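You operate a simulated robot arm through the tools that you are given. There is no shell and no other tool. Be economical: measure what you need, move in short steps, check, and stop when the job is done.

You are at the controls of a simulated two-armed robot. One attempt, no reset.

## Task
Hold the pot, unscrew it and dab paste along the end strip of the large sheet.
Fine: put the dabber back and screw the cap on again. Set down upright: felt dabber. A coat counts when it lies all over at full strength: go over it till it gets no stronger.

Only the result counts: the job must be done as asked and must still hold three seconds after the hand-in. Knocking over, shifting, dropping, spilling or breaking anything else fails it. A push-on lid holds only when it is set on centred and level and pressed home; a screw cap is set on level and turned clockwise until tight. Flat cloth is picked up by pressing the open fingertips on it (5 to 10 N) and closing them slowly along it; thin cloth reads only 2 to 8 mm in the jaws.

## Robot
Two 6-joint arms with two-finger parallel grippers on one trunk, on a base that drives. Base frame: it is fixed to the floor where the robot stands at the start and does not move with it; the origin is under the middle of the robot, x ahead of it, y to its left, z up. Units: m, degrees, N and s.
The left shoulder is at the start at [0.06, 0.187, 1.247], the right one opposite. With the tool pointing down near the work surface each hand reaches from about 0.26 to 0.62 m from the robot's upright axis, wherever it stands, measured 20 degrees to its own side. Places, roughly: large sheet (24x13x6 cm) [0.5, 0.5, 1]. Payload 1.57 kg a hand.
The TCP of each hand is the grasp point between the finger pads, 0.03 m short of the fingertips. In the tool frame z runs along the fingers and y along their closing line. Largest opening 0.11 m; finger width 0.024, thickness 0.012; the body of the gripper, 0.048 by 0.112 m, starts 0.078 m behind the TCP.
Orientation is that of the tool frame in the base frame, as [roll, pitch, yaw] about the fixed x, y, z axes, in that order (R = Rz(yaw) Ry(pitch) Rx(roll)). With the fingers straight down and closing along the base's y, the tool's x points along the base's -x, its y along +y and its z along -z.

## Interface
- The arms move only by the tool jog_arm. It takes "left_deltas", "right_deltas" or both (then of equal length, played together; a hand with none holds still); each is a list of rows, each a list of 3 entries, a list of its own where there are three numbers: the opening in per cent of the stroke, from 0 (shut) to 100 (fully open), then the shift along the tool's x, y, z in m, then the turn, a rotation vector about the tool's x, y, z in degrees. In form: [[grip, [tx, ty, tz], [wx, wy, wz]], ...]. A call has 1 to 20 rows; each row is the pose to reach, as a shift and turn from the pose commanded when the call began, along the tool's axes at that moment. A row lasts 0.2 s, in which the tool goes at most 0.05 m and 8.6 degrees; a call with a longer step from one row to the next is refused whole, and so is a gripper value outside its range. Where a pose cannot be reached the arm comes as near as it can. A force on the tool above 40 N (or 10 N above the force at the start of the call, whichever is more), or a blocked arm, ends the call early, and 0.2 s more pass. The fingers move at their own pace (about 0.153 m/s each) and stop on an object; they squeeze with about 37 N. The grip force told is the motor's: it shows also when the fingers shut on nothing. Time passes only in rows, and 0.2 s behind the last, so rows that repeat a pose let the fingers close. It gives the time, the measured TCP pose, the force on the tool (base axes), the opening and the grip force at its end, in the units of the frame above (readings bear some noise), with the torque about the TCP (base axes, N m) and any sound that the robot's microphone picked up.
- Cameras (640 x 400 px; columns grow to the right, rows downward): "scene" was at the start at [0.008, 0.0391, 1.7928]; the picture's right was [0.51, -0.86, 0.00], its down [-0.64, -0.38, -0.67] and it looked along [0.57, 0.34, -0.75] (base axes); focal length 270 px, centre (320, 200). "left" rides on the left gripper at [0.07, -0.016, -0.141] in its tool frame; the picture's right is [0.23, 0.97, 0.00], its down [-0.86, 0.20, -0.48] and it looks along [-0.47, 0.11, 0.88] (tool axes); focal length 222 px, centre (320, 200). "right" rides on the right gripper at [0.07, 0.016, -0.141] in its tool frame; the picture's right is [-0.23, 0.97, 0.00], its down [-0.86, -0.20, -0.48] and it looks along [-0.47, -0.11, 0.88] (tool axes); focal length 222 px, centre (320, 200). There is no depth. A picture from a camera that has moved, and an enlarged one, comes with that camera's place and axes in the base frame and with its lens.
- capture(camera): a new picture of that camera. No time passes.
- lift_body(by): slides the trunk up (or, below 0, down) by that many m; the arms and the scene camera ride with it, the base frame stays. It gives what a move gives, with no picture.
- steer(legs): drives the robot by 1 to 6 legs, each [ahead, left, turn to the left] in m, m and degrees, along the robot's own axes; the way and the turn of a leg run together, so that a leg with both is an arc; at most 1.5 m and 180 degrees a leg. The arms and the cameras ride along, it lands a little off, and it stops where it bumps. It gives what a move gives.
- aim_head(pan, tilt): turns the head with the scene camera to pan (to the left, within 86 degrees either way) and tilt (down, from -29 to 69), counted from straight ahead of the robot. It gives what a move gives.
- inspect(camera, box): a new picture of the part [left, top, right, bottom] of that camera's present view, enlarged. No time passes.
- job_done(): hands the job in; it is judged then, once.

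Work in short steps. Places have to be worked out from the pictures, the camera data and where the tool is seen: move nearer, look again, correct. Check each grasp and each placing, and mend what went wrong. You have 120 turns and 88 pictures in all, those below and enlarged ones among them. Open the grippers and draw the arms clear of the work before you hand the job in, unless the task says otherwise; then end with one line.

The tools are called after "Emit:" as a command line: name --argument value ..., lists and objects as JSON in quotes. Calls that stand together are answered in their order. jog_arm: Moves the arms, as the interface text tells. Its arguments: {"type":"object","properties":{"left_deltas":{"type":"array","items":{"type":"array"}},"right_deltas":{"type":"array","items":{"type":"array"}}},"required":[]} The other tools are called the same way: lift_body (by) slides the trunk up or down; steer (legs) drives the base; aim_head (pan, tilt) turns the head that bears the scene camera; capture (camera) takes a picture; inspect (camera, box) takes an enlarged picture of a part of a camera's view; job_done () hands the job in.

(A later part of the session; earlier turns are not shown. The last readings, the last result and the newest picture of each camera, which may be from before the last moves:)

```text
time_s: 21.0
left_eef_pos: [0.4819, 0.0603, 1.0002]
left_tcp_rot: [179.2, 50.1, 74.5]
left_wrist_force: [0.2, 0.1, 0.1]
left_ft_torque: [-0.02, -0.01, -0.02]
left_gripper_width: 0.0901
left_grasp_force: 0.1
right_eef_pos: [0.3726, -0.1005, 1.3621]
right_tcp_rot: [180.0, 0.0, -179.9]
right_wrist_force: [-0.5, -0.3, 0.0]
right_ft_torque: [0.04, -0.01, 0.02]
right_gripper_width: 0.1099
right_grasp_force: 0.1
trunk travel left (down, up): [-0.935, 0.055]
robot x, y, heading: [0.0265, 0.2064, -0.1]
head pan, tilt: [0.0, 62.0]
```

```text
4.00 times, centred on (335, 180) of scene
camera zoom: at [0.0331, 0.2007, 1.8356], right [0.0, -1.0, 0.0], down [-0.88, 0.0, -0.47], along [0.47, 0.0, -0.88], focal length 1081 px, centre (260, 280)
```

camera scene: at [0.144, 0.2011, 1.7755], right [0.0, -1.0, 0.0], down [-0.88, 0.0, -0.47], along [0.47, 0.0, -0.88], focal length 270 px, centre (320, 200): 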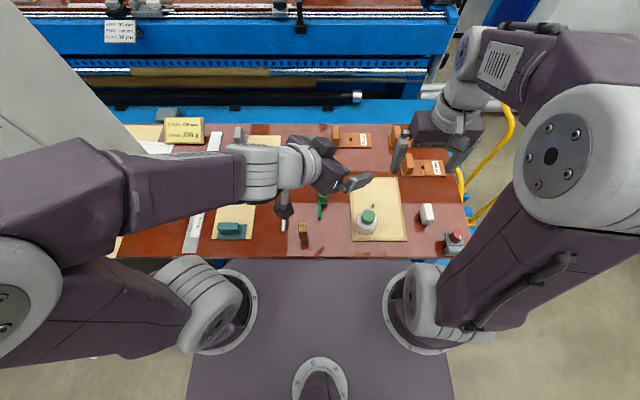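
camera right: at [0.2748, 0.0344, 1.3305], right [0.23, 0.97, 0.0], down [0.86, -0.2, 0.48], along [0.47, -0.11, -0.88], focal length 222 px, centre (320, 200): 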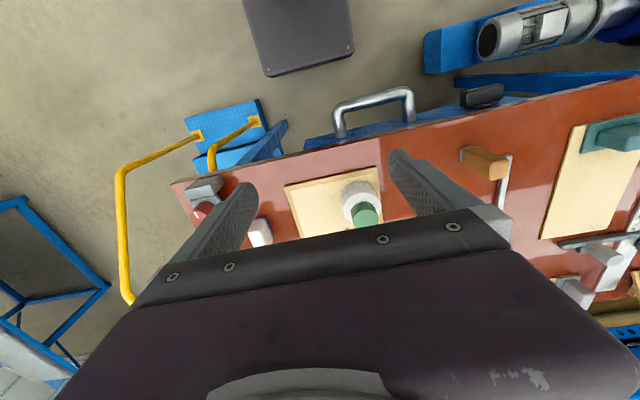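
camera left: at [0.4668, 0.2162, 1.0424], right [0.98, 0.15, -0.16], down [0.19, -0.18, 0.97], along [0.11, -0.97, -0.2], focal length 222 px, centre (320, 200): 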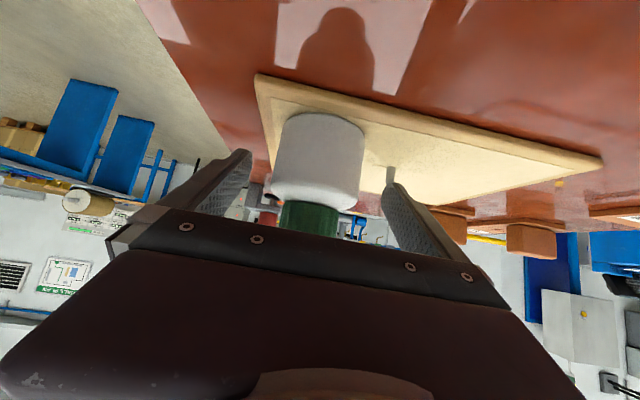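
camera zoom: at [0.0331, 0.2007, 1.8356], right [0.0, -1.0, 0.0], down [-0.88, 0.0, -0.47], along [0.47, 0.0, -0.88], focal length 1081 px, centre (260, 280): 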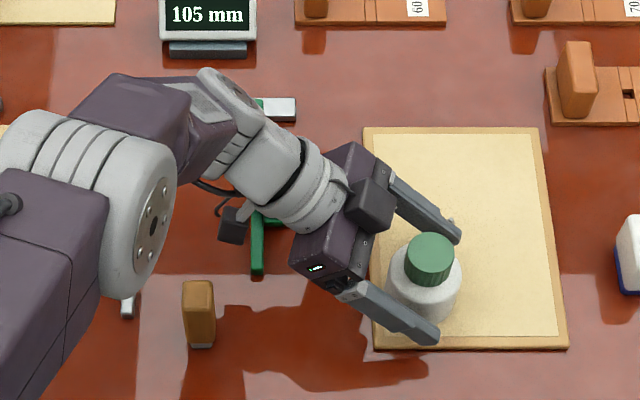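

No contact, and the pot sits between the fingers. Closing gently on the body.

Emit:
jog_arm --left_deltas '[[72, [0, 0, 0], [0, 0, 0]], [66, [0, 0, 0], [0, 0, 0]], [62, [0, 0, 0], [0, 0, 0]], [58, [0, 0, 0], [0, 0, 0]], [50, [0, 0, 0], [0, 0, 0]], [50, [0, 0, 0], [0, 0, 0]]]'

Emit:
inspect --camera "scene" --box '[320, 160, 400, 220]'

```text
time_s: 22.4
left_eef_pos: [0.481, 0.0605, 1.0003]
left_tcp_rot: [179.1, 50.0, 74.3]
left_wrist_force: [0.3, 0.1, 0.0]
left_ft_torque: [0.04, 0.05, 0.02]
left_gripper_width: 0.0623
left_grasp_force: 37.0
right_eef_pos: [0.3716, -0.0989, 1.3615]
right_tcp_rot: [180.0, 0.0, -180.0]
right_wrist_force: [1.0, 0.2, 0.1]
right_ft_torque: [0.03, 0.0, 0.0]
right_gripper_width: 0.1099
right_grasp_force: 0.1
trunk travel left (down, up): [-0.935, 0.055]
robot x, y, heading: [0.0265, 0.2055, 0.0]
head pan, tilt: [0.0, 62.0]
```

```text
6.67 times, centred on (360, 190) of scene
camera zoom: at [0.0333, 0.2022, 1.8355], right [0.0, -1.0, 0.0], down [-0.88, 0.0, -0.47], along [0.47, 0.0, -0.88], focal length 1801 px, centre (53, 267)
```

zoom: 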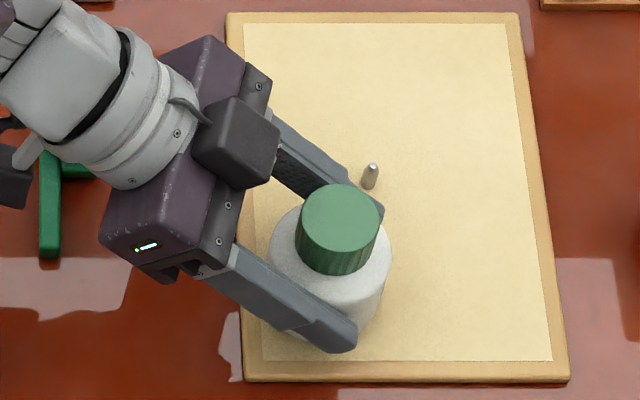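

Gripped: the body measures 62 mm. The block on top of the left gripper is close to where the right hand must work, so I'll re-grip about 1 cm further back toward the fingertips.

Emit:
jog_arm --left_deltas '[[66, [0, 0, 0], [0, 0, 0]], [68, [0, 0, 0], [0, 0, 0]], [68, [0.005, 0, -0.0026], [0, 0, 0]], [68, [0.0095, 0, -0.0051], [0, 0, 0]], [60, [0.0095, 0, -0.0051], [0, 0, 0]], [54, [0.0095, 0, -0.0051], [0, 0, 0]], [50, [0.0095, 0, -0.0051], [0, 0, 0]], [50, [0.0095, 0, -0.0051], [0, 0, 0]]]'

Emit:
inspect --camera "scene" --box '[320, 160, 400, 220]'

```text
time_s: 24.2
left_eef_pos: [0.4831, 0.0711, 0.9954]
left_tcp_rot: [179.2, 50.1, 74.4]
left_wrist_force: [0.5, 0.5, -0.4]
left_ft_torque: [0.06, -0.02, -0.01]
left_gripper_width: 0.0626
left_grasp_force: 37.1
right_eef_pos: [0.373, -0.1005, 1.3625]
right_tcp_rot: [-180.0, 0.0, 180.0]
right_wrist_force: [0.1, -0.9, 0.3]
right_ft_torque: [-0.01, -0.03, 0.01]
right_gripper_width: 0.11
right_grasp_force: 0.1
trunk travel left (down, up): [-0.935, 0.055]
robot x, y, heading: [0.0263, 0.2026, 0.0]
head pan, tilt: [0.0, 62.0]
```

```text
6.67 times, centred on (360, 190) of scene
camera zoom: at [0.0334, 0.2022, 1.8355], right [0.0, -1.0, 0.0], down [-0.88, 0.0, -0.47], along [0.47, 0.0, -0.88], focal length 1801 px, centre (53, 267)
```

zoom: 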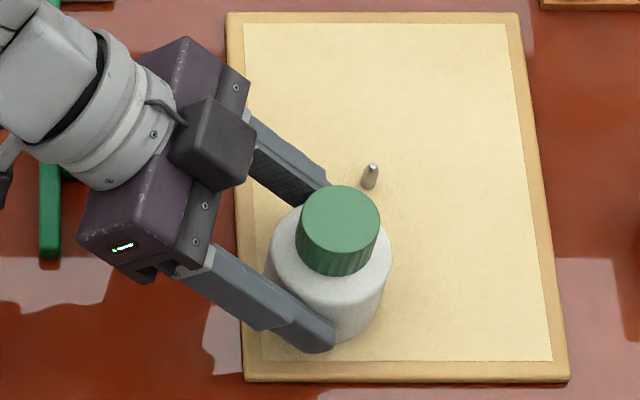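

The pot is held, 1 cm further back. Now the right hand goes above the cap at (.481, .055), turned 45° to start an anticlockwise stroke, with its camera facing away from the left hand.

Emit:
jog_arm --right_deltas '[[100, [-0.018, 0.026, 0.0], [0, 0, -7.5]], [90, [-0.036, 0.052, 0.03], [0, 0, -15]], [80, [-0.054, 0.078, 0.06], [0, 0, -22.5]], [70, [-0.072, 0.104, 0.09], [0, 0, -30]], [60, [-0.09, 0.13, 0.125], [0, 0, -37.5]], [60, [-0.108, 0.1555, 0.1625], [0, 0, -45]]]'

Emit:
capture --camera "right"

Emit:
inspect --camera "scene" --box '[290, 110, 430, 220]'

```text
time_s: 25.6
left_eef_pos: [0.4842, 0.0726, 0.9963]
left_tcp_rot: [179.1, 50.1, 74.4]
left_wrist_force: [-0.2, -1.2, 1.2]
left_ft_torque: [0.02, 0.04, -0.02]
left_gripper_width: 0.0623
left_grasp_force: 37.4
right_eef_pos: [0.4795, 0.0559, 1.1992]
right_tcp_rot: [-180.0, 0.0, -134.9]
right_wrist_force: [-0.7, 0.2, 0.1]
right_ft_torque: [0.03, -0.04, 0.0]
right_gripper_width: 0.066
right_grasp_force: 0.1
trunk travel left (down, up): [-0.935, 0.055]
robot x, y, heading: [0.0278, 0.1999, -0.3]
head pan, tilt: [0.0, 62.0]
```

```text
49 pictures are left
camera right: at [0.4193, 0.0182, 1.3399], right [-0.53, 0.85, 0.0], down [0.74, 0.47, 0.48], along [0.41, 0.25, -0.88], focal length 222 px, centre (320, 200)
```

right: 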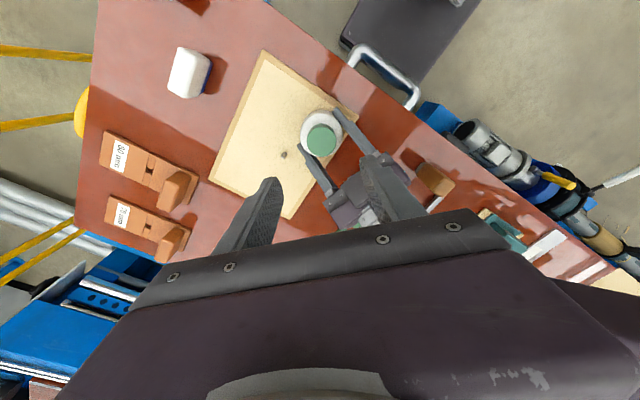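

```text
3.64 times, centred on (360, 165) of scene
camera zoom: at [0.0351, 0.2032, 1.8356], right [0.0, -1.0, 0.0], down [-0.88, 0.0, -0.47], along [0.47, 0.0, -0.88], focal length 982 px, centre (174, 327)
```

zoom: 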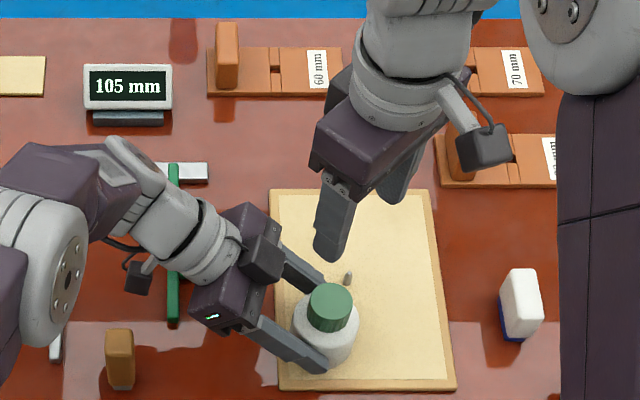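

The right hand is centred over the cap. To leave more room between the right fingertips and the left fingers, I'll re-grip the pot 5 mm lower first, then descend the right hand to z 1.056.

Emit:
jog_arm --left_deltas '[[66, [0, 0, 0], [0, 0, 0]], [68, [0, 0, 0], [0, 0, 0]], [68, [0.0038, 0, 0.0032], [0, 0, 0]], [68, [0.0043, 0, 0.0012], [0, 0, 0]], [60, [0.0043, 0, 0.0012], [0, 0, 0]], [54, [0.0043, 0, 0.0012], [0, 0, 0]], [50, [0.0043, 0, 0.0012], [0, 0, 0]], [50, [0.0043, 0, 0.0012], [0, 0, 0]]]'

Emit:
jog_arm --right_deltas '[[52, [0, 0, 0.04], [0, 0, 0]], [52, [0, 0, 0.08], [0, 0, 0]], [52, [0, 0, 0.11], [0, 0, 0]], [52, [0, 0, 0.125], [0, 0, 0]], [52, [0, 0, 0.135], [0, 0, 0]], [52, [0, 0, 0.143], [0, 0, 0]]]'

Emit:
inspect --camera "scene" --box '[310, 130, 410, 210]'

Emit:
inspect --camera "right" --box '[220, 80, 440, 220]'

```text
time_s: 27.4
left_eef_pos: [0.4852, 0.073, 0.9911]
left_tcp_rot: [179.2, 50.1, 74.5]
left_wrist_force: [0.1, 0.2, 1.1]
left_ft_torque: [0.03, 0.07, -0.03]
left_gripper_width: 0.0626
left_grasp_force: 36.7
right_eef_pos: [0.4788, 0.0545, 1.1988]
right_tcp_rot: [-180.0, 0.1, -134.9]
right_wrist_force: [-0.2, -0.1, 0.3]
right_ft_torque: [-0.05, -0.01, 0.0]
right_gripper_width: 0.066
right_grasp_force: 0.2
trunk travel left (down, up): [-0.935, 0.055]
robot x, y, heading: [0.0306, 0.2045, -0.0]
head pan, tilt: [0.0, 62.0]
```

```text
time_s: 28.8
left_eef_pos: [0.4844, 0.0746, 0.9912]
left_tcp_rot: [179.1, 50.0, 74.3]
left_wrist_force: [-0.5, -0.4, 2.3]
left_ft_torque: [-0.02, 0.18, 0.03]
left_gripper_width: 0.0625
left_grasp_force: 37.1
right_eef_pos: [0.4797, 0.055, 1.0557]
right_tcp_rot: [-179.9, 0.0, -135.0]
right_wrist_force: [0.0, 0.1, 0.8]
right_ft_torque: [0.01, -0.03, 0.0]
right_gripper_width: 0.057
right_grasp_force: 0.1
trunk travel left (down, up): [-0.935, 0.055]
robot x, y, heading: [0.0282, 0.2027, 0.2]
head pan, tilt: [0.0, 62.0]
```

```text
5.00 times, centred on (360, 170) of scene
camera zoom: at [0.0329, 0.2023, 1.8355], right [0.0, -1.0, 0.0], down [-0.88, 0.0, -0.47], along [0.47, 0.0, -0.88], focal length 1351 px, centre (120, 350)
```

zoom: 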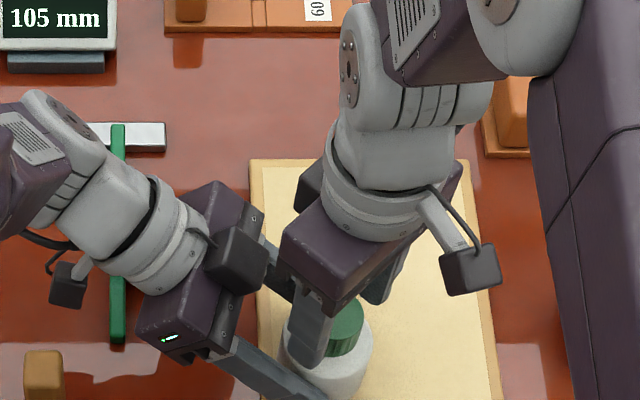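

```text
2.86 times, centred on (330, 150) of right
camera zoom: at [0.4184, 0.0179, 1.1975], right [-0.53, 0.85, 0.0], down [0.75, 0.46, 0.48], along [0.41, 0.25, -0.88], focal length 635 px, centre (291, 343)
```

zoom: 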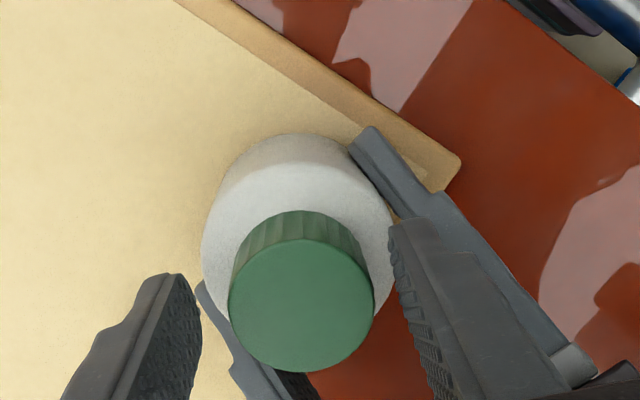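

The fingers straddle the cap evenly. I'll close on it and try a first 43° anticlockwise turn.

Emit:
jog_arm --right_deltas '[[42, [0, 0, 0], [0, 0, 0]], [36, [0, 0, 0], [0, 0, 0]], [30, [0, 0, 0], [0, 0, 0]], [30, [0, 0, 0], [0, 0, 0]], [30, [0, 0, 0], [0, 0, -8.5]], [30, [0, 0, 0], [0, 0, -17]], [30, [0, 0, 0], [0, 0, -25.5]], [30, [0, 0, 0], [0, 0, -34]], [30, [0, 0, 0], [0, 0, -42.5]]]'

Emit:
inspect --camera "scene" --box '[310, 130, 410, 210]'

```text
time_s: 30.8
left_eef_pos: [0.4857, 0.0733, 0.9919]
left_tcp_rot: [179.1, 50.1, 74.4]
left_wrist_force: [8.2, -5.0, 0.2]
left_ft_torque: [0.1, 0.29, 0.26]
left_gripper_width: 0.0627
left_grasp_force: 36.9
right_eef_pos: [0.4807, 0.0559, 1.0564]
right_tcp_rot: [180.0, 0.0, -92.3]
right_wrist_force: [-4.5, 2.8, 9.8]
right_ft_torque: [-0.02, 0.15, -0.03]
right_gripper_width: 0.0384
right_grasp_force: 37.1
trunk travel left (down, up): [-0.935, 0.055]
robot x, y, heading: [0.0273, 0.2002, 0.1]
head pan, tilt: [0.0, 62.0]
```

```text
5.00 times, centred on (360, 170) of scene
camera zoom: at [0.0332, 0.202, 1.8356], right [0.0, -1.0, 0.0], down [-0.88, 0.0, -0.47], along [0.47, 0.0, -0.88], focal length 1351 px, centre (120, 350)
```

zoom: 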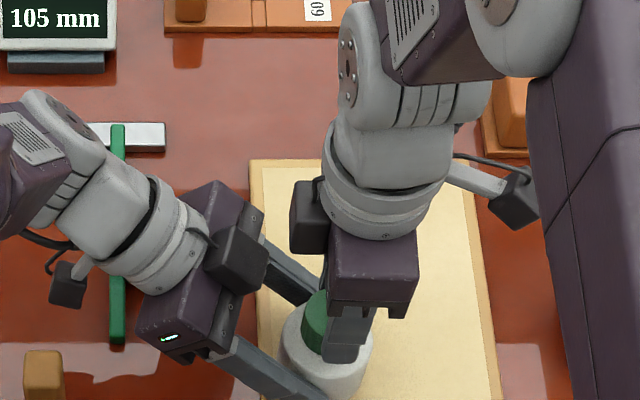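

The cap is turning, and the 10 N upward push says it is climbing its thread. I'll keep turning, lifting a little as it rises.

Emit:
jog_arm --right_deltas '[[30, [0, 0, -0.0005], [0, 0, -8.5]], [30, [0, 0, -0.0008], [0, 0, -17]], [30, [0, 0, -0.0011], [0, 0, -25.5]], [30, [0, 0, -0.0014], [0, 0, -34]], [30, [0, 0, -0.0017], [0, 0, -42.5]], [30, [0, 0, -0.002], [0, 0, -51]], [30, [0, 0, -0.0023], [0, 0, -59.5]], [30, [0, 0, -0.0026], [0, 0, -68]], [30, [0, 0, -0.0029], [0, 0, -76]], [30, [0, 0, -0.0029], [0, 0, -76]]]'

Emit:
inspect --camera "scene" --box '[310, 130, 410, 210]'

```text
time_s: 33.0
left_eef_pos: [0.4837, 0.0736, 0.9917]
left_tcp_rot: [179.3, 50.3, 74.4]
left_wrist_force: [-16.4, -13.9, 7.5]
left_ft_torque: [0.31, 0.13, -0.14]
left_gripper_width: 0.0629
left_grasp_force: 37.1
right_eef_pos: [0.4817, 0.0566, 1.0592]
right_tcp_rot: [-179.8, -0.2, -16.4]
right_wrist_force: [15.6, 14.3, -3.3]
right_ft_torque: [0.49, -1.08, -0.06]
right_gripper_width: 0.0383
right_grasp_force: 37.1
trunk travel left (down, up): [-0.935, 0.055]
robot x, y, heading: [0.0311, 0.2029, 0.1]
head pan, tilt: [0.0, 62.0]
```

```text
5.00 times, centred on (360, 170) of scene
camera zoom: at [0.0328, 0.2024, 1.8355], right [0.0, -1.0, 0.0], down [-0.88, 0.0, -0.47], along [0.47, 0.0, -0.88], focal length 1351 px, centre (120, 350)
```

zoom: 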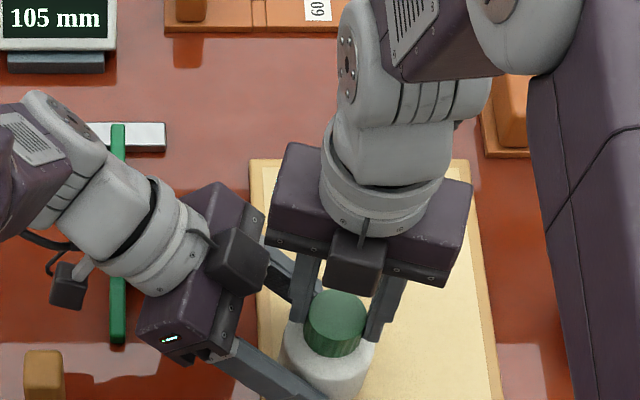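

It turned 119° with a lateral force building because the grip is slightly off the axis. I'll release, wind back to the start and shift 1.5 mm toward the cap axis.

Emit:
jog_arm --right_deltas '[[45, [0, 0, 0], [0, 0, 0]], [52, [0, 0, 0], [0, 0, 0]], [52, [0.001, -0.0019, 0], [0, 0, 8.4]], [52, [0.001, -0.0019, 0], [0, 0, 16.8]], [52, [0.001, -0.0019, 0], [0, 0, 25.2]], [52, [0.001, -0.0019, 0], [0, 0, 33.6]], [52, [0.001, -0.0019, 0], [0, 0, 42]], [52, [0.001, -0.0019, 0], [0, 0, 50.4]], [52, [0.001, -0.0019, 0], [0, 0, 58.8]], [52, [0.001, -0.0019, 0], [0, 0, 67.2]], [52, [0.001, -0.0019, 0], [0, 0, 75.6]], [52, [0.001, -0.0019, 0], [0, 0, 84]], [52, [0.001, -0.0019, 0], [0, 0, 92.4]], [52, [0.001, -0.0019, 0], [0, 0, 100.8]], [52, [0.001, -0.0019, 0], [0, 0, 109.2]], [52, [0.001, -0.0019, 0], [0, 0, 117.6]], [52, [0.001, -0.0019, 0], [0, 0, 126]]]'

Emit:
inspect --camera "right" --box '[220, 80, 440, 220]'

```text
time_s: 36.6
left_eef_pos: [0.485, 0.0743, 0.99]
left_tcp_rot: [179.0, 50.1, 74.5]
left_wrist_force: [2.2, -0.3, 7.0]
left_ft_torque: [-0.26, 0.18, 0.08]
left_gripper_width: 0.0625
left_grasp_force: 36.9
right_eef_pos: [0.4822, 0.0576, 1.0597]
right_tcp_rot: [-180.0, 0.0, -142.6]
right_wrist_force: [0.7, 0.3, -0.4]
right_ft_torque: [0.0, -0.01, -0.03]
right_gripper_width: 0.0573
right_grasp_force: 0.0
trunk travel left (down, up): [-0.935, 0.055]
robot x, y, heading: [0.0244, 0.2052, -0.0]
head pan, tilt: [0.0, 62.0]
```

```text
2.86 times, centred on (330, 150) of right
camera zoom: at [0.4161, 0.0292, 1.1996], right [-0.41, 0.91, 0.0], down [0.8, 0.36, 0.48], along [0.44, 0.2, -0.88], focal length 635 px, centre (291, 343)
```

zoom: 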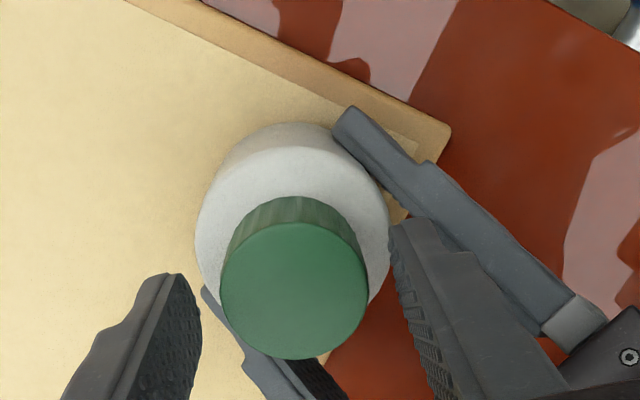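

Released and re-centred. Next I grip and make a second stroke of 126°, lifting about 0.17 mm per row.

Emit:
jog_arm --right_deltas '[[40, [0, 0, 0], [0, 0, 0]], [33, [0, 0, 0], [0, 0, 0]], [30, [0, 0, 0], [0, 0, 0]], [30, [0, 0, -0.0002], [0, 0, -8.4]], [30, [0, 0, -0.0004], [0, 0, -16.8]], [30, [0, 0, -0.0005], [0, 0, -25.2]], [30, [0, 0, -0.0007], [0, 0, -33.6]], [30, [0, 0, -0.0009], [0, 0, -42]], [30, [0, 0, -0.001], [0, 0, -50.4]], [30, [0, 0, -0.0012], [0, 0, -58.8]], [30, [0, 0, -0.0014], [0, 0, -67.2]], [30, [0, 0, -0.0015], [0, 0, -75.6]], [30, [0, 0, -0.0017], [0, 0, -84]], [30, [0, 0, -0.0019], [0, 0, -92.4]], [30, [0, 0, -0.0021], [0, 0, -100.8]], [30, [0, 0, -0.0022], [0, 0, -109.2]], [30, [0, 0, -0.0024], [0, 0, -117.6]], [30, [0, 0, -0.0026], [0, 0, -126]]]'

```text
time_s: 40.4
left_eef_pos: [0.4848, 0.074, 0.991]
left_tcp_rot: [179.2, 50.1, 74.4]
left_wrist_force: [7.2, -1.1, 1.8]
left_ft_torque: [0.03, 0.31, 0.15]
left_gripper_width: 0.0625
left_grasp_force: 37.0
right_eef_pos: [0.483, 0.0575, 1.0621]
right_tcp_rot: [180.0, 0.0, -16.3]
right_wrist_force: [-6.0, 2.7, -0.9]
right_ft_torque: [0.07, 0.18, -0.04]
right_gripper_width: 0.0386
right_grasp_force: 36.6
trunk travel left (down, up): [-0.935, 0.055]
robot x, y, heading: [0.0257, 0.2048, -0.1]
head pan, tilt: [0.0, 62.0]
```

Low forces and a clean stroke. I'll test whether the cap is free by lifting 3 mm.

Emit:
jog_arm --right_deltas '[[30, [0, 0, -0.0015], [0, 0, 0]], [30, [0, 0, -0.003], [0, 0, 0]]]'

```text
time_s: 41.0
left_eef_pos: [0.4851, 0.0738, 0.9905]
left_tcp_rot: [179.2, 50.1, 74.5]
left_wrist_force: [6.5, -4.2, 2.4]
left_ft_torque: [0.11, 0.3, 0.09]
left_gripper_width: 0.0623
left_grasp_force: 36.7
right_eef_pos: [0.4823, 0.0561, 1.0645]
right_tcp_rot: [-180.0, 0.1, -16.4]
right_wrist_force: [-6.7, 4.8, -2.0]
right_ft_torque: [0.12, 0.17, -0.01]
right_gripper_width: 0.0385
right_grasp_force: 36.8
trunk travel left (down, up): [-0.935, 0.055]
robot x, y, heading: [0.0282, 0.2018, 0.1]
head pan, tilt: [0.0, 62.0]
```

Almost no pull, so it may be free. I'll lift a further 8 mm and look.

Emit:
jog_arm --right_deltas '[[30, [0, 0, -0.003], [0, 0, 0]], [30, [0, 0, -0.006], [0, 0, 0]], [30, [0, 0, -0.008], [0, 0, 0]]]'

Emit:
inspect --camera "scene" --box '[320, 150, 400, 210]'

```text
time_s: 41.8
left_eef_pos: [0.4853, 0.0746, 0.9917]
left_tcp_rot: [179.2, 50.1, 74.4]
left_wrist_force: [6.8, -3.8, 2.3]
left_ft_torque: [0.03, 0.26, 0.1]
left_gripper_width: 0.0623
left_grasp_force: 36.5
right_eef_pos: [0.4829, 0.0573, 1.0722]
right_tcp_rot: [-180.0, 0.0, -16.4]
right_wrist_force: [-5.2, 3.9, -2.7]
right_ft_torque: [0.11, 0.2, -0.04]
right_gripper_width: 0.0385
right_grasp_force: 37.1
trunk travel left (down, up): [-0.935, 0.055]
robot x, y, heading: [0.0273, 0.2052, 0.0]
head pan, tilt: [0.0, 62.0]
```

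```text
6.67 times, centred on (360, 180) of scene
camera zoom: at [0.0335, 0.202, 1.8355], right [0.0, -1.0, 0.0], down [-0.88, 0.0, -0.47], along [0.47, 0.0, -0.88], focal length 1801 px, centre (53, 333)
```

zoom: 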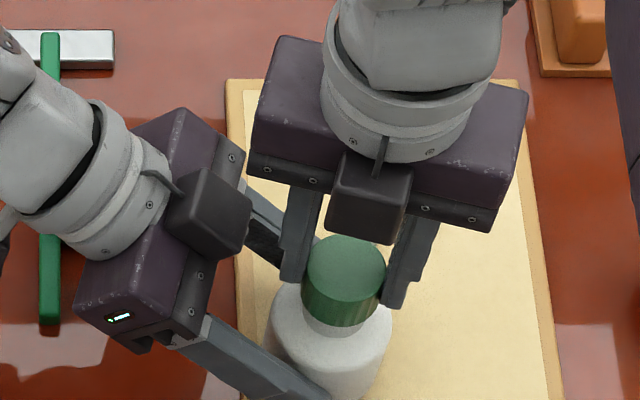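

The cap is off the thread and the white neck is visible. I'll lift further, slowly, to see whether anything hangs from the cap.

Emit:
jog_arm --right_deltas '[[30, [0, 0, -0.01], [0, 0, 0]], [30, [0, 0, -0.02], [0, 0, 0]], [30, [0, 0, -0.03], [0, 0, 0]], [30, [0, 0, -0.045], [0, 0, 0]], [30, [0, 0, -0.06], [0, 0, 0]]]'

Emit:
inspect --camera "scene" --box '[320, 150, 400, 210]'

Emit:
inspect --camera "left" --box '[220, 80, 420, 260]'

```text
time_s: 43.0
left_eef_pos: [0.4847, 0.0732, 0.9911]
left_tcp_rot: [179.3, 50.1, 74.4]
left_wrist_force: [-0.9, -0.8, 2.5]
left_ft_torque: [-0.13, 0.13, -0.03]
left_gripper_width: 0.0626
left_grasp_force: 37.0
right_eef_pos: [0.4815, 0.0577, 1.1328]
right_tcp_rot: [-179.9, 0.0, -16.5]
right_wrist_force: [0.5, -1.3, -0.8]
right_ft_torque: [0.0, -0.03, 0.01]
right_gripper_width: 0.0385
right_grasp_force: 37.2
trunk travel left (down, up): [-0.935, 0.055]
robot x, y, heading: [0.0254, 0.2055, -0.0]
head pan, tilt: [0.0, 62.0]
```

```text
6.67 times, centred on (360, 180) of scene
camera zoom: at [0.0324, 0.2022, 1.8355], right [0.0, -1.0, 0.0], down [-0.88, 0.0, -0.47], along [0.47, 0.0, -0.88], focal length 1801 px, centre (53, 333)
```

zoom: 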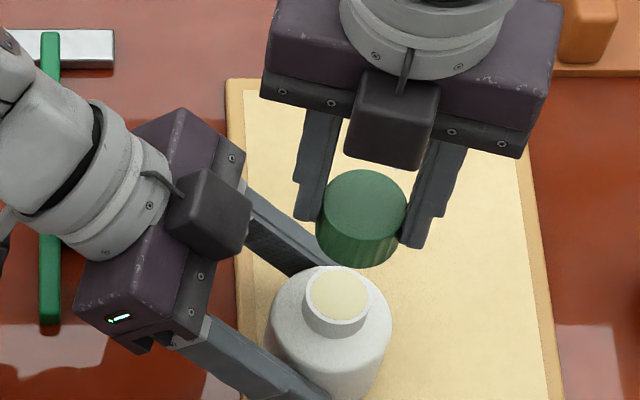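

```text
2.22 times, centred on (320, 170) of left
camera zoom: at [0.508, 0.226, 1.0283], right [0.98, -0.11, -0.17], down [0.14, -0.23, 0.96], along [-0.14, -0.97, -0.21], focal length 494 px, centre (320, 267)
```

zoom: 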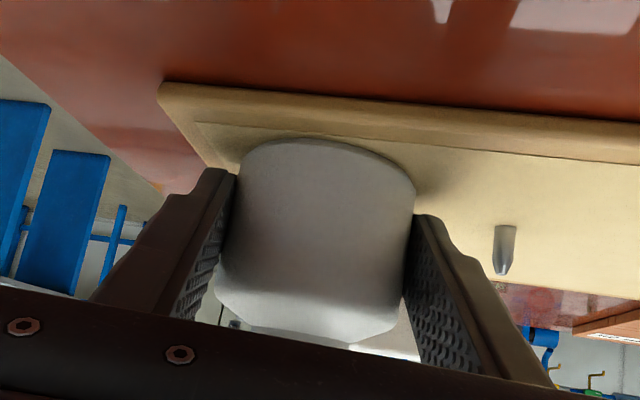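

The pot is open with cream paste near the mouth, and nothing hangs from the cap, so the tan felt dabber is the applicator. The right hand will carry the cap aside while the left lets go of the pot and backs out.

Emit:
jog_arm --right_deltas '[[30, [0, 0, -0.04], [0, 0, 0]], [30, [0.002, 0.03, -0.07], [0, 0, 0]], [30, [0.005, 0.07, -0.09], [0, 0, 0]], [30, [0.008, 0.11, -0.11], [0, 0, 0]], [30, [0.01, 0.15, -0.117], [0, 0, 0]], [30, [0.0122, 0.182, -0.117], [0, 0, 0]]]' --left_deltas '[[60, [0, 0, 0], [0, 0, 0]], [70, [0, 0, 0], [0, 0, 0]], [80, [0, 0, 0], [0, 0, 0]], [82, [0, 0, 0], [0, 0, 0]], [82, [0, 0, -0.02], [0, 0, 0]], [82, [0, 0, -0.05], [0, 0, 0]]]'

Emit:
inspect --camera "scene" --box '[280, 130, 440, 240]'

```text
time_s: 44.4
left_eef_pos: [0.4961, 0.1125, 1.0213]
left_tcp_rot: [179.2, 50.2, 74.4]
left_wrist_force: [0.8, 0.0, -1.1]
left_ft_torque: [-0.01, 0.0, 0.06]
left_gripper_width: 0.0901
left_grasp_force: 0.1
right_eef_pos: [0.4495, -0.0755, 1.2464]
right_tcp_rot: [177.7, -0.3, -18.0]
right_wrist_force: [0.2, -0.7, -0.5]
right_ft_torque: [-0.01, -0.02, -0.07]
right_gripper_width: 0.0386
right_grasp_force: 36.9
right hand out of reach, approached as far as the arm can: row 5, 6
trunk travel left (down, up): [-0.935, 0.055]
robot x, y, heading: [0.0272, 0.2034, -0.0]
head pan, tilt: [0.0, 62.0]
```

```text
3.64 times, centred on (360, 185) of scene
camera zoom: at [0.0337, 0.2028, 1.8355], right [0.0, -1.0, 0.0], down [-0.88, 0.0, -0.47], along [0.47, 0.0, -0.88], focal length 982 px, centre (174, 254)
```

zoom: 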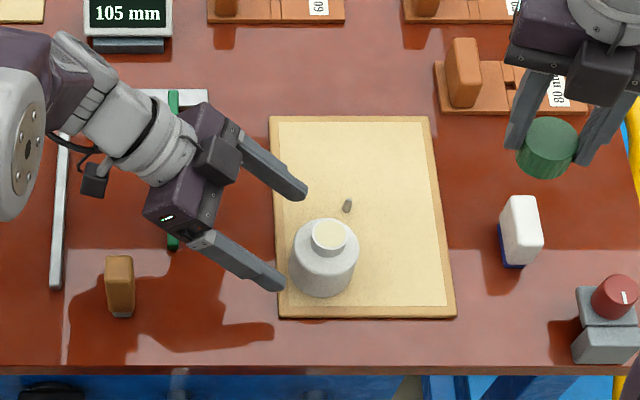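

The pot stands undisturbed with paste up to the rim. I'll back the left hand out, rise, and turn it straight down above the dabber at about (.444, .254).

Emit:
jog_arm --left_deltas '[[82, [0, 0, -0.035], [0, 0, 0]], [82, [0, 0, -0.07], [0, 0, 0]], [82, [-0.01, -0.005, -0.1], [-3.5, 2.7, -7.5]], [82, [-0.02, -0.01, -0.13], [-7, 5.4, -15]], [82, [-0.03, -0.02, -0.15], [-10.5, 8, -22.5]], [82, [-0.035, -0.028, -0.16], [-14, 10.7, -30]], [82, [-0.04, -0.035, -0.17], [-17.5, 13.4, -37.5]], [82, [-0.045, -0.042, -0.18], [-21, 16.1, -45]], [82, [-0.05, -0.05, -0.19], [-24.5, 18.8, -52.5]], [82, [-0.053, -0.058, -0.195], [-28, 21.5, -60]], [82, [-0.056, -0.065, -0.2], [-31.5, 24.2, -67.5]], [82, [-0.057, -0.072, -0.204], [-35, 26.9, -75]], [82, [-0.058, -0.08, -0.207], [-38.5, 29.6, -82.5]], [82, [-0.058, -0.085, -0.2095], [-42, 32.3, -90]], [82, [-0.058, -0.0868, -0.2095], [-45.4, 34.9, -97.4]]]'

Emit:
capture --camera "left"

```text
refused: row 3 steps farther than a row can; nothing moved
```

```text
38 pictures are left
camera left: at [0.5194, 0.2645, 1.0592], right [0.98, -0.11, -0.17], down [0.14, -0.23, 0.96], along [-0.14, -0.97, -0.21], focal length 222 px, centre (320, 200)
```

left: 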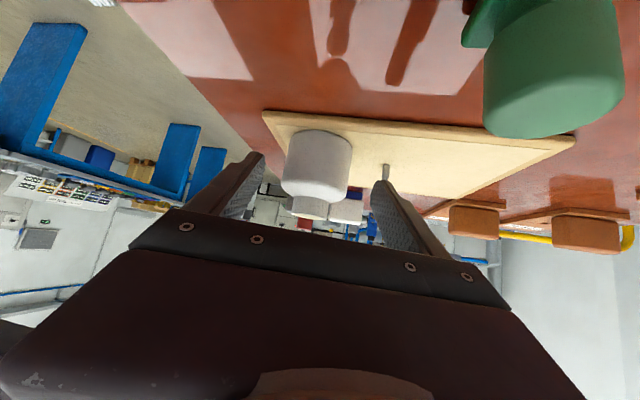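

The rotation step was slightly too large, so I'll resend it in finer steps.

Emit:
jog_arm --left_deltas '[[82, [0, 0, -0.035], [0, 0, 0]], [82, [0, 0, -0.07], [0, 0, 0]], [82, [-0.01, -0.005, -0.1], [-3.24, 2.49, -6.96]], [82, [-0.02, -0.01, -0.13], [-6.49, 4.99, -13.91]], [82, [-0.03, -0.02, -0.15], [-9.73, 7.48, -20.87]], [82, [-0.035, -0.028, -0.16], [-12.97, 9.97, -27.83]], [82, [-0.04, -0.035, -0.17], [-16.2, 12.46, -34.8]], [82, [-0.045, -0.042, -0.18], [-19.46, 14.96, -41.74]], [82, [-0.05, -0.05, -0.19], [-22.7, 17.45, -48.7]], [82, [-0.053, -0.058, -0.195], [-25.94, 19.94, -55.66]], [82, [-0.056, -0.065, -0.2], [-29.2, 22.4, -62.6]], [82, [-0.057, -0.072, -0.204], [-32.4, 24.9, -69.6]], [82, [-0.058, -0.08, -0.207], [-35.7, 27.4, -76.5]], [82, [-0.058, -0.085, -0.2095], [-38.9, 29.9, -83.5]], [82, [-0.058, -0.0868, -0.2095], [-42.2, 32.4, -90.4]], [82, [-0.058, -0.0868, -0.2095], [-45.4, 34.9, -97.4]]]'

Emit:
capture --camera "left"

```text
time_s: 47.8
left_eef_pos: [0.4426, 0.253, 1.2027]
left_tcp_rot: [-179.8, 0.4, 180.0]
left_wrist_force: [-1.0, -0.1, -0.4]
left_ft_torque: [0.0, -0.03, 0.0]
left_gripper_width: 0.0902
left_grasp_force: 0.1
right_eef_pos: [0.4513, -0.0751, 1.2454]
right_tcp_rot: [177.9, -0.3, -17.9]
right_wrist_force: [0.1, -0.3, 0.4]
right_ft_torque: [0.01, -0.01, 0.0]
right_gripper_width: 0.0384
right_grasp_force: 36.9
trunk travel left (down, up): [-0.935, 0.055]
robot x, y, heading: [0.0258, 0.2043, -0.2]
head pan, tilt: [0.0, 62.0]
```

```text
37 pictures are left
camera left: at [0.3714, 0.2371, 1.342], right [-0.23, 0.97, 0.0], down [0.85, 0.2, 0.48], along [0.47, 0.11, -0.87], focal length 222 px, centre (320, 200)
```

left: 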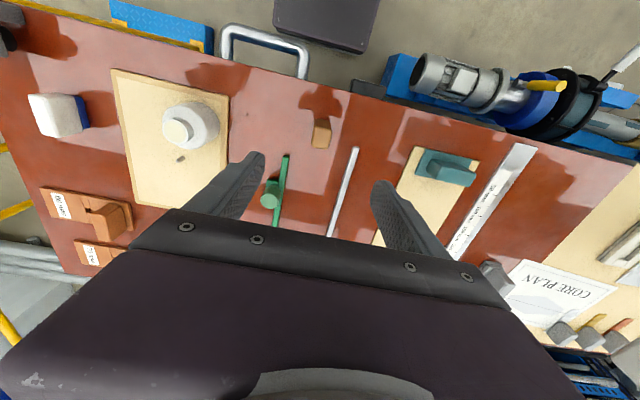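

I'll zoom on the dabber to get its position.

Emit:
inspect --camera "left" --box '[296, 105, 346, 155]'

```text
8.00 times, centred on (321, 130) of left
camera zoom: at [0.3714, 0.2371, 1.342], right [-0.23, 0.97, 0.0], down [0.85, 0.2, 0.48], along [0.47, 0.11, -0.87], focal length 1777 px, centre (312, 760)
```

zoom: 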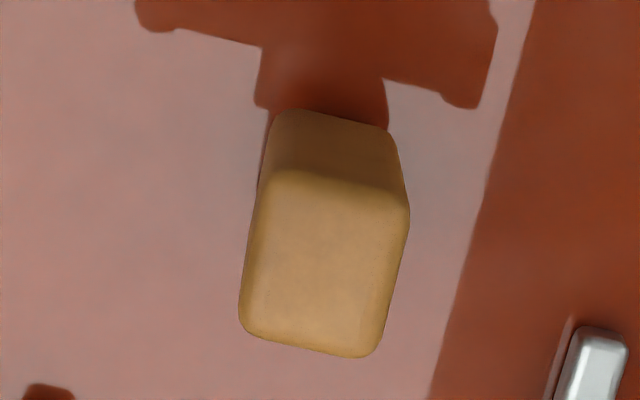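

The dabber is about 26 mm square, centred at (.443, .255). I'll descend to TCP z 1.017 and close on it along y.

Emit:
jog_arm --left_deltas '[[60, [0, 0.002, 0.045], [0, 0, 0]], [60, [0, 0.002, 0.09], [0, 0, 0]], [60, [0, 0.002, 0.13], [0, 0, 0]], [60, [0, 0.002, 0.16], [0, 0, 0]], [60, [0, 0.002, 0.186], [0, 0, 0]], [45, [0, 0.002, 0.186], [0, 0, 0]], [33, [0, 0.002, 0.186], [0, 0, 0]], [26, [0, 0.002, 0.186], [0, 0, 0]], [20, [0, 0.002, 0.186], [0, 0, 0]], [15, [0, 0.002, 0.186], [0, 0, 0]]]'

Emit:
inspect --camera "left" --box '[220, 80, 420, 240]'

```text
time_s: 50.0
left_eef_pos: [0.4413, 0.2546, 1.0154]
left_tcp_rot: [-179.8, 0.5, 179.9]
left_wrist_force: [0.1, 0.7, 0.4]
left_ft_torque: [0.01, 0.01, -0.02]
left_gripper_width: 0.0254
left_grasp_force: 36.6
right_eef_pos: [0.4502, -0.0739, 1.2462]
right_tcp_rot: [177.7, -0.2, -17.9]
right_wrist_force: [0.3, 1.0, -0.8]
right_ft_torque: [0.02, -0.01, 0.01]
right_gripper_width: 0.0386
right_grasp_force: 37.0
trunk travel left (down, up): [-0.935, 0.055]
robot x, y, heading: [0.0265, 0.2089, -0.2]
head pan, tilt: [0.0, 62.0]
```

```text
2.50 times, centred on (320, 160) of left
camera zoom: at [0.3706, 0.2389, 1.1569], right [-0.23, 0.97, -0.01], down [0.85, 0.2, 0.48], along [0.47, 0.11, -0.87], focal length 555 px, centre (320, 300)
```

zoom: 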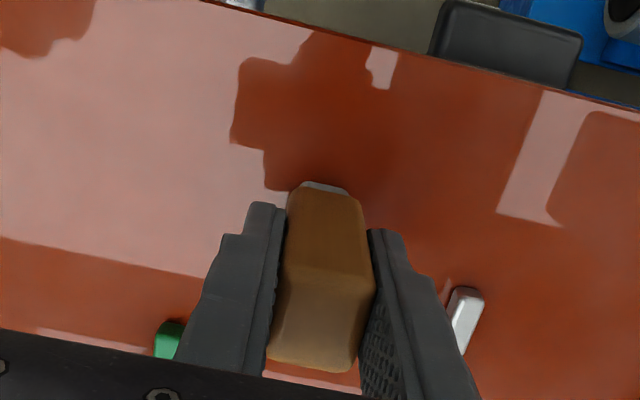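

The dabber is gripped at 25.4 mm, with its home pose at TCP (.4413, .2546, 1.0154) and its foot 0.064 m below the TCP. I'll lift it and ease the right hand further aside.

Emit:
jog_arm --left_deltas '[[15, [0, 0, -0.02], [0, 0, 0]], [15, [0, 0, -0.06], [0, 0, 0]], [15, [0, 0, -0.1], [0, 0, 0]], [15, [0, 0, -0.125], [0, 0, 0]]]' --right_deltas '[[30, [-0.012, 0.012, -0.0075], [0, 0, 0]], [30, [-0.024, 0.024, -0.015], [0, 0, 0]], [30, [-0.036, 0.036, -0.0225], [0, 0, 0]], [30, [-0.048, 0.047, -0.03], [0, 0, 0]]]'

Emit:
jog_arm --left_deltas '[[15, [-0.01, -0.05, 0], [0, 0, 0]], [15, [-0.02, -0.1, 0], [0, 0, 0]], [15, [-0.03, -0.15, 0], [0, 0, 0]], [15, [-0.039, -0.197, 0], [0, 0, 0]]]'

Emit:
inspect --camera "left" --box '[220, 60, 420, 220]'

Emit:
inspect --camera "scene" --box '[290, 130, 410, 220]'

```text
time_s: 51.0
left_eef_pos: [0.4405, 0.2562, 1.1423]
left_tcp_rot: [-179.8, 0.6, -180.0]
left_wrist_force: [-1.1, -0.8, -2.1]
left_ft_torque: [-0.01, 0.01, -0.01]
left_gripper_width: 0.025
left_grasp_force: 36.6
right_eef_pos: [0.3971, -0.0622, 1.2677]
right_tcp_rot: [177.7, -0.3, -17.7]
right_wrist_force: [0.6, 0.6, -0.6]
right_ft_torque: [-0.01, 0.0, -0.02]
right_gripper_width: 0.0387
right_grasp_force: 36.4
right hand out of reach, approached as far as the arm can: row 1, 2, 3, 4
trunk travel left (down, up): [-0.935, 0.055]
robot x, y, heading: [0.0295, 0.2046, 0.2]
head pan, tilt: [0.0, 62.0]
```

```text
refused: row 1 steps farther than a row can; nothing moved
```

```text
2.50 times, centred on (320, 140) of left
camera zoom: at [0.3705, 0.2406, 1.2825], right [-0.23, 0.97, -0.01], down [0.85, 0.2, 0.49], along [0.47, 0.1, -0.87], focal length 555 px, centre (320, 350)
```

zoom: 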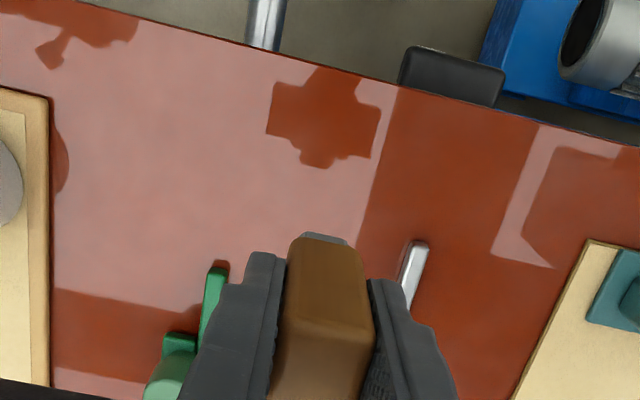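

```text
4.44 times, centred on (350, 175) of scene
camera zoom: at [0.0319, 0.2025, 1.8355], right [0.0, -1.0, 0.0], down [-0.88, 0.0, -0.47], along [0.47, 0.0, -0.88], focal length 1201 px, centre (187, 311)
```

zoom: 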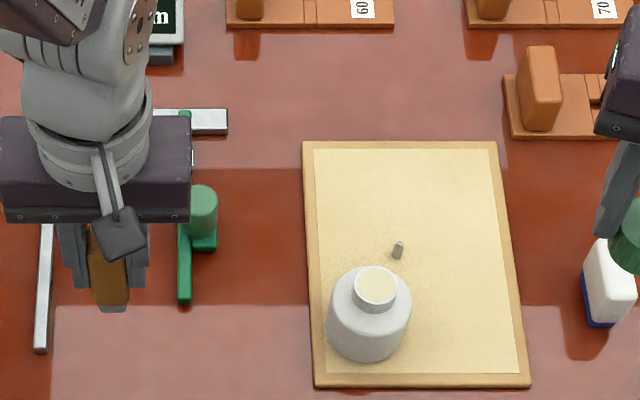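

The right hand is at a joint limit, so I'll just raise it for clearance. The mouth is at about (.479, .058); the left hand goes above it in finer steps.

Emit:
jog_arm --left_deltas '[[15, [-0.0075, -0.04, 0], [0, 0, 0]], [15, [-0.015, -0.08, 0], [0, 0, 0]], [15, [-0.0225, -0.12, 0], [0, 0, 0]], [15, [-0.03, -0.16, 0], [0, 0, 0]], [15, [-0.0375, -0.1985, 0], [0, 0, 0]], [15, [-0.0375, -0.1985, 0.02], [0, 0, 0]]]' --right_deltas '[[30, [0, 0, -0.02], [0, 0, 0]], [30, [0, 0, -0.04], [0, 0, 0]], [30, [0, 0, -0.06], [0, 0, 0]], [30, [0, 0, -0.08], [0, 0, 0]], [30, [0, 0, -0.08], [0, 0, 0]], [30, [0, 0, -0.08], [0, 0, 0]]]'

Emit:
inspect --camera "left" --box '[240, 80, 400, 210]'

Emit:
inspect --camera "scene" --box '[320, 150, 400, 210]'

```text
time_s: 52.4
left_eef_pos: [0.4802, 0.0559, 1.1204]
left_tcp_rot: [-179.9, 0.5, -180.0]
left_wrist_force: [0.3, -0.4, 0.1]
left_ft_torque: [0.0, 0.04, 0.0]
left_gripper_width: 0.0253
left_grasp_force: 36.6
right_eef_pos: [0.4028, -0.0392, 1.3457]
right_tcp_rot: [179.3, -0.1, -16.8]
right_wrist_force: [0.3, -0.9, 1.1]
right_ft_torque: [-0.01, 0.0, 0.0]
right_gripper_width: 0.0385
right_grasp_force: 37.2
right hand out of reach, approached as far as the arm can: row 1, 2, 3, 4, 5, 6
trunk travel left (down, up): [-0.935, 0.055]
robot x, y, heading: [0.032, 0.2038, -0.1]
head pan, tilt: [0.0, 62.0]
```

```text
3.08 times, centred on (320, 145) of left
camera zoom: at [0.4085, 0.0397, 1.2616], right [-0.23, 0.97, -0.01], down [0.85, 0.2, 0.48], along [0.47, 0.1, -0.87], focal length 684 px, centre (320, 369)
```

zoom: 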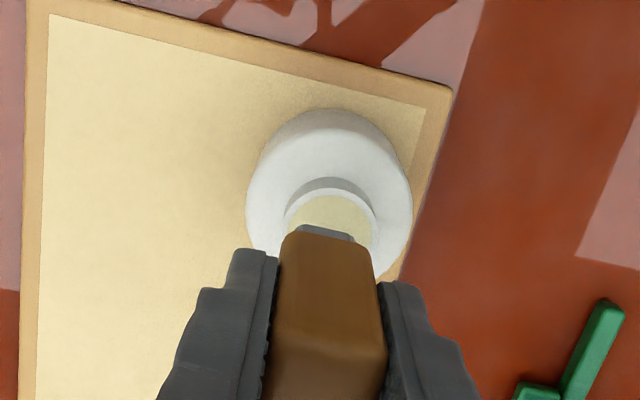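

```text
6.67 times, centred on (360, 180) of scene
camera zoom: at [0.0337, 0.2023, 1.8355], right [0.0, -1.0, 0.0], down [-0.88, 0.0, -0.47], along [0.47, 0.0, -0.88], focal length 1801 px, centre (53, 333)
```

zoom: 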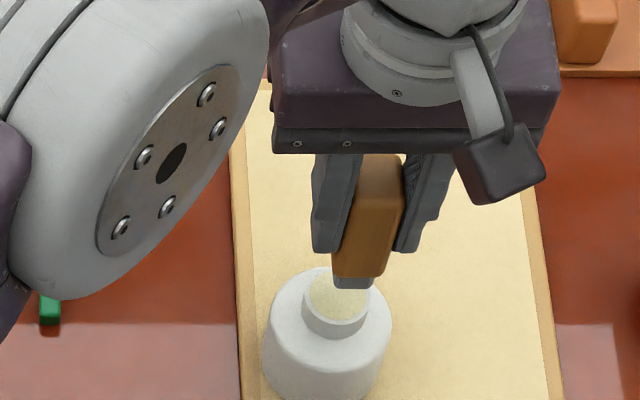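

Both views agree that the foot is about 4.5 mm too far in +x and 4 mm too far in −y. I'll correct that and lower the felt gently to the paste.

Emit:
jog_arm --left_deltas '[[15, [0.0045, 0.0038, 0], [0, 0, 0]], [15, [0.0045, 0.0038, 0.01], [0, 0, 0]], [15, [0.0045, 0.0038, 0.018], [0, 0, 0]], [15, [0.0045, 0.0038, 0.024], [0, 0, 0]]]'

Emit:
inspect --camera "left" --box '[260, 100, 380, 190]'

Emit:
inspect --camera "scene" --box '[340, 170, 385, 210]'

```text
time_s: 53.4
left_eef_pos: [0.4756, 0.059, 1.0976]
left_tcp_rot: [-179.7, 0.7, -180.0]
left_wrist_force: [0.3, -0.4, 1.2]
left_ft_torque: [0.04, -0.05, 0.01]
left_gripper_width: 0.0252
left_grasp_force: 37.3
right_eef_pos: [0.4028, -0.041, 1.3451]
right_tcp_rot: [179.4, -0.1, -16.9]
right_wrist_force: [1.0, 0.3, -0.1]
right_ft_torque: [0.0, -0.02, 0.03]
right_gripper_width: 0.0384
right_grasp_force: 36.8
trunk travel left (down, up): [-0.935, 0.055]
robot x, y, heading: [0.0261, 0.2027, -0.1]
head pan, tilt: [0.0, 62.0]
```

```text
4.44 times, centred on (320, 145) of left
camera zoom: at [0.4046, 0.0437, 1.2389], right [-0.23, 0.97, -0.01], down [0.85, 0.2, 0.49], along [0.47, 0.1, -0.87], focal length 987 px, centre (320, 444)
```

zoom: 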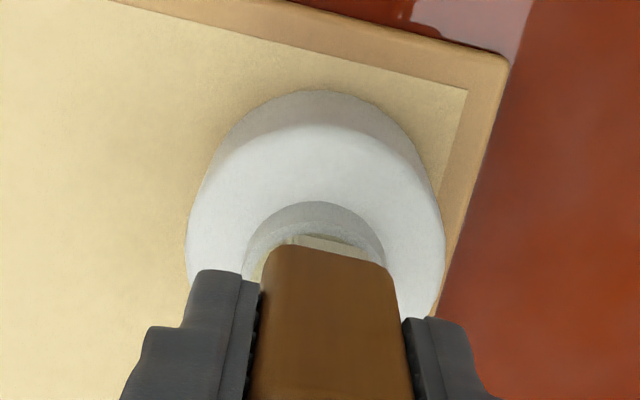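

```text
10.00 times, centred on (362, 190) of scene
camera zoom: at [0.0327, 0.2022, 1.8356], right [0.0, -1.0, 0.0], down [-0.88, 0.0, -0.47], along [0.47, 0.0, -0.88], focal length 2701 px, centre (-105, 300)
```

zoom: 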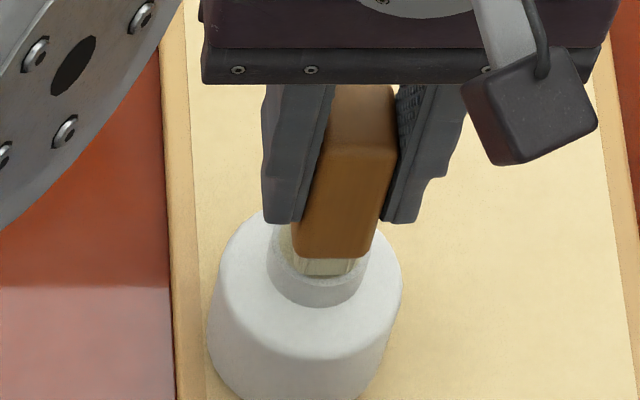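

The felt is inside the mouth and has turned cream, so it is picking up paste. I'll press 2 mm further for a moment and then lift straight out.

Emit:
jog_arm --left_deltas '[[15, [0, 0, 0.002], [0, 0, 0]], [15, [0, 0, 0.002], [0, 0, 0]], [15, [0, 0, 0.002], [0, 0, 0]]]'

Emit:
jog_arm --left_deltas '[[15, [0, 0, -0.01], [0, 0, 0]], [15, [0, 0, -0.03], [0, 0, 0]], [15, [0, 0, -0.06], [0, 0, 0]], [15, [0, 0, -0.06], [0, 0, 0]]]'

Emit:
inspect --camera "scene" --box '[330, 150, 400, 210]'

```text
time_s: 54.2
left_eef_pos: [0.4748, 0.0603, 1.0976]
left_tcp_rot: [-179.5, 0.8, 180.0]
left_wrist_force: [3.5, -0.1, 26.3]
left_ft_torque: [0.0, -0.29, -0.02]
left_gripper_width: 0.0254
left_grasp_force: 37.2
right_eef_pos: [0.4017, -0.0397, 1.3461]
right_tcp_rot: [179.4, -0.2, -16.9]
right_wrist_force: [-0.8, 0.2, -1.1]
right_ft_torque: [0.0, -0.02, -0.01]
right_gripper_width: 0.0386
right_grasp_force: 36.8
trunk travel left (down, up): [-0.935, 0.055]
robot x, y, heading: [0.031, 0.2019, -0.0]
head pan, tilt: [0.0, 62.0]
```

```text
time_s: 55.2
left_eef_pos: [0.4742, 0.0608, 1.155]
left_tcp_rot: [-179.8, 0.5, -180.0]
left_wrist_force: [-0.8, 1.1, -0.9]
left_ft_torque: [0.01, -0.02, 0.03]
left_gripper_width: 0.0252
left_grasp_force: 36.4
right_eef_pos: [0.4043, -0.0401, 1.3449]
right_tcp_rot: [179.4, 0.1, -16.8]
right_wrist_force: [0.4, 0.6, -0.6]
right_ft_torque: [-0.03, 0.01, 0.0]
right_gripper_width: 0.0387
right_grasp_force: 37.1
trunk travel left (down, up): [-0.935, 0.055]
robot x, y, heading: [0.0267, 0.2069, 0.1]
head pan, tilt: [0.0, 62.0]
```

```text
6.67 times, centred on (365, 180) of scene
camera zoom: at [0.0343, 0.2016, 1.8355], right [0.0, -1.0, 0.0], down [-0.88, 0.0, -0.47], along [0.47, 0.0, -0.88], focal length 1801 px, centre (20, 333)
```

zoom: 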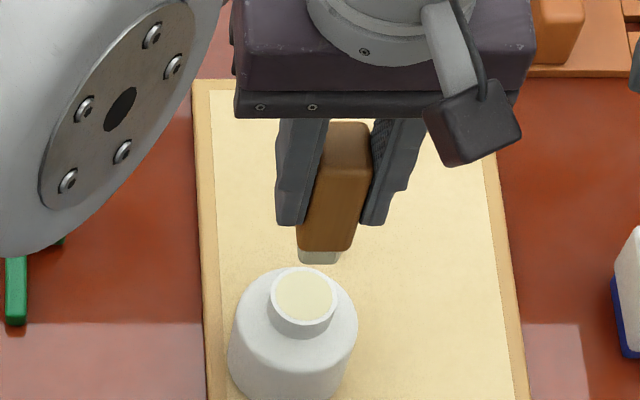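

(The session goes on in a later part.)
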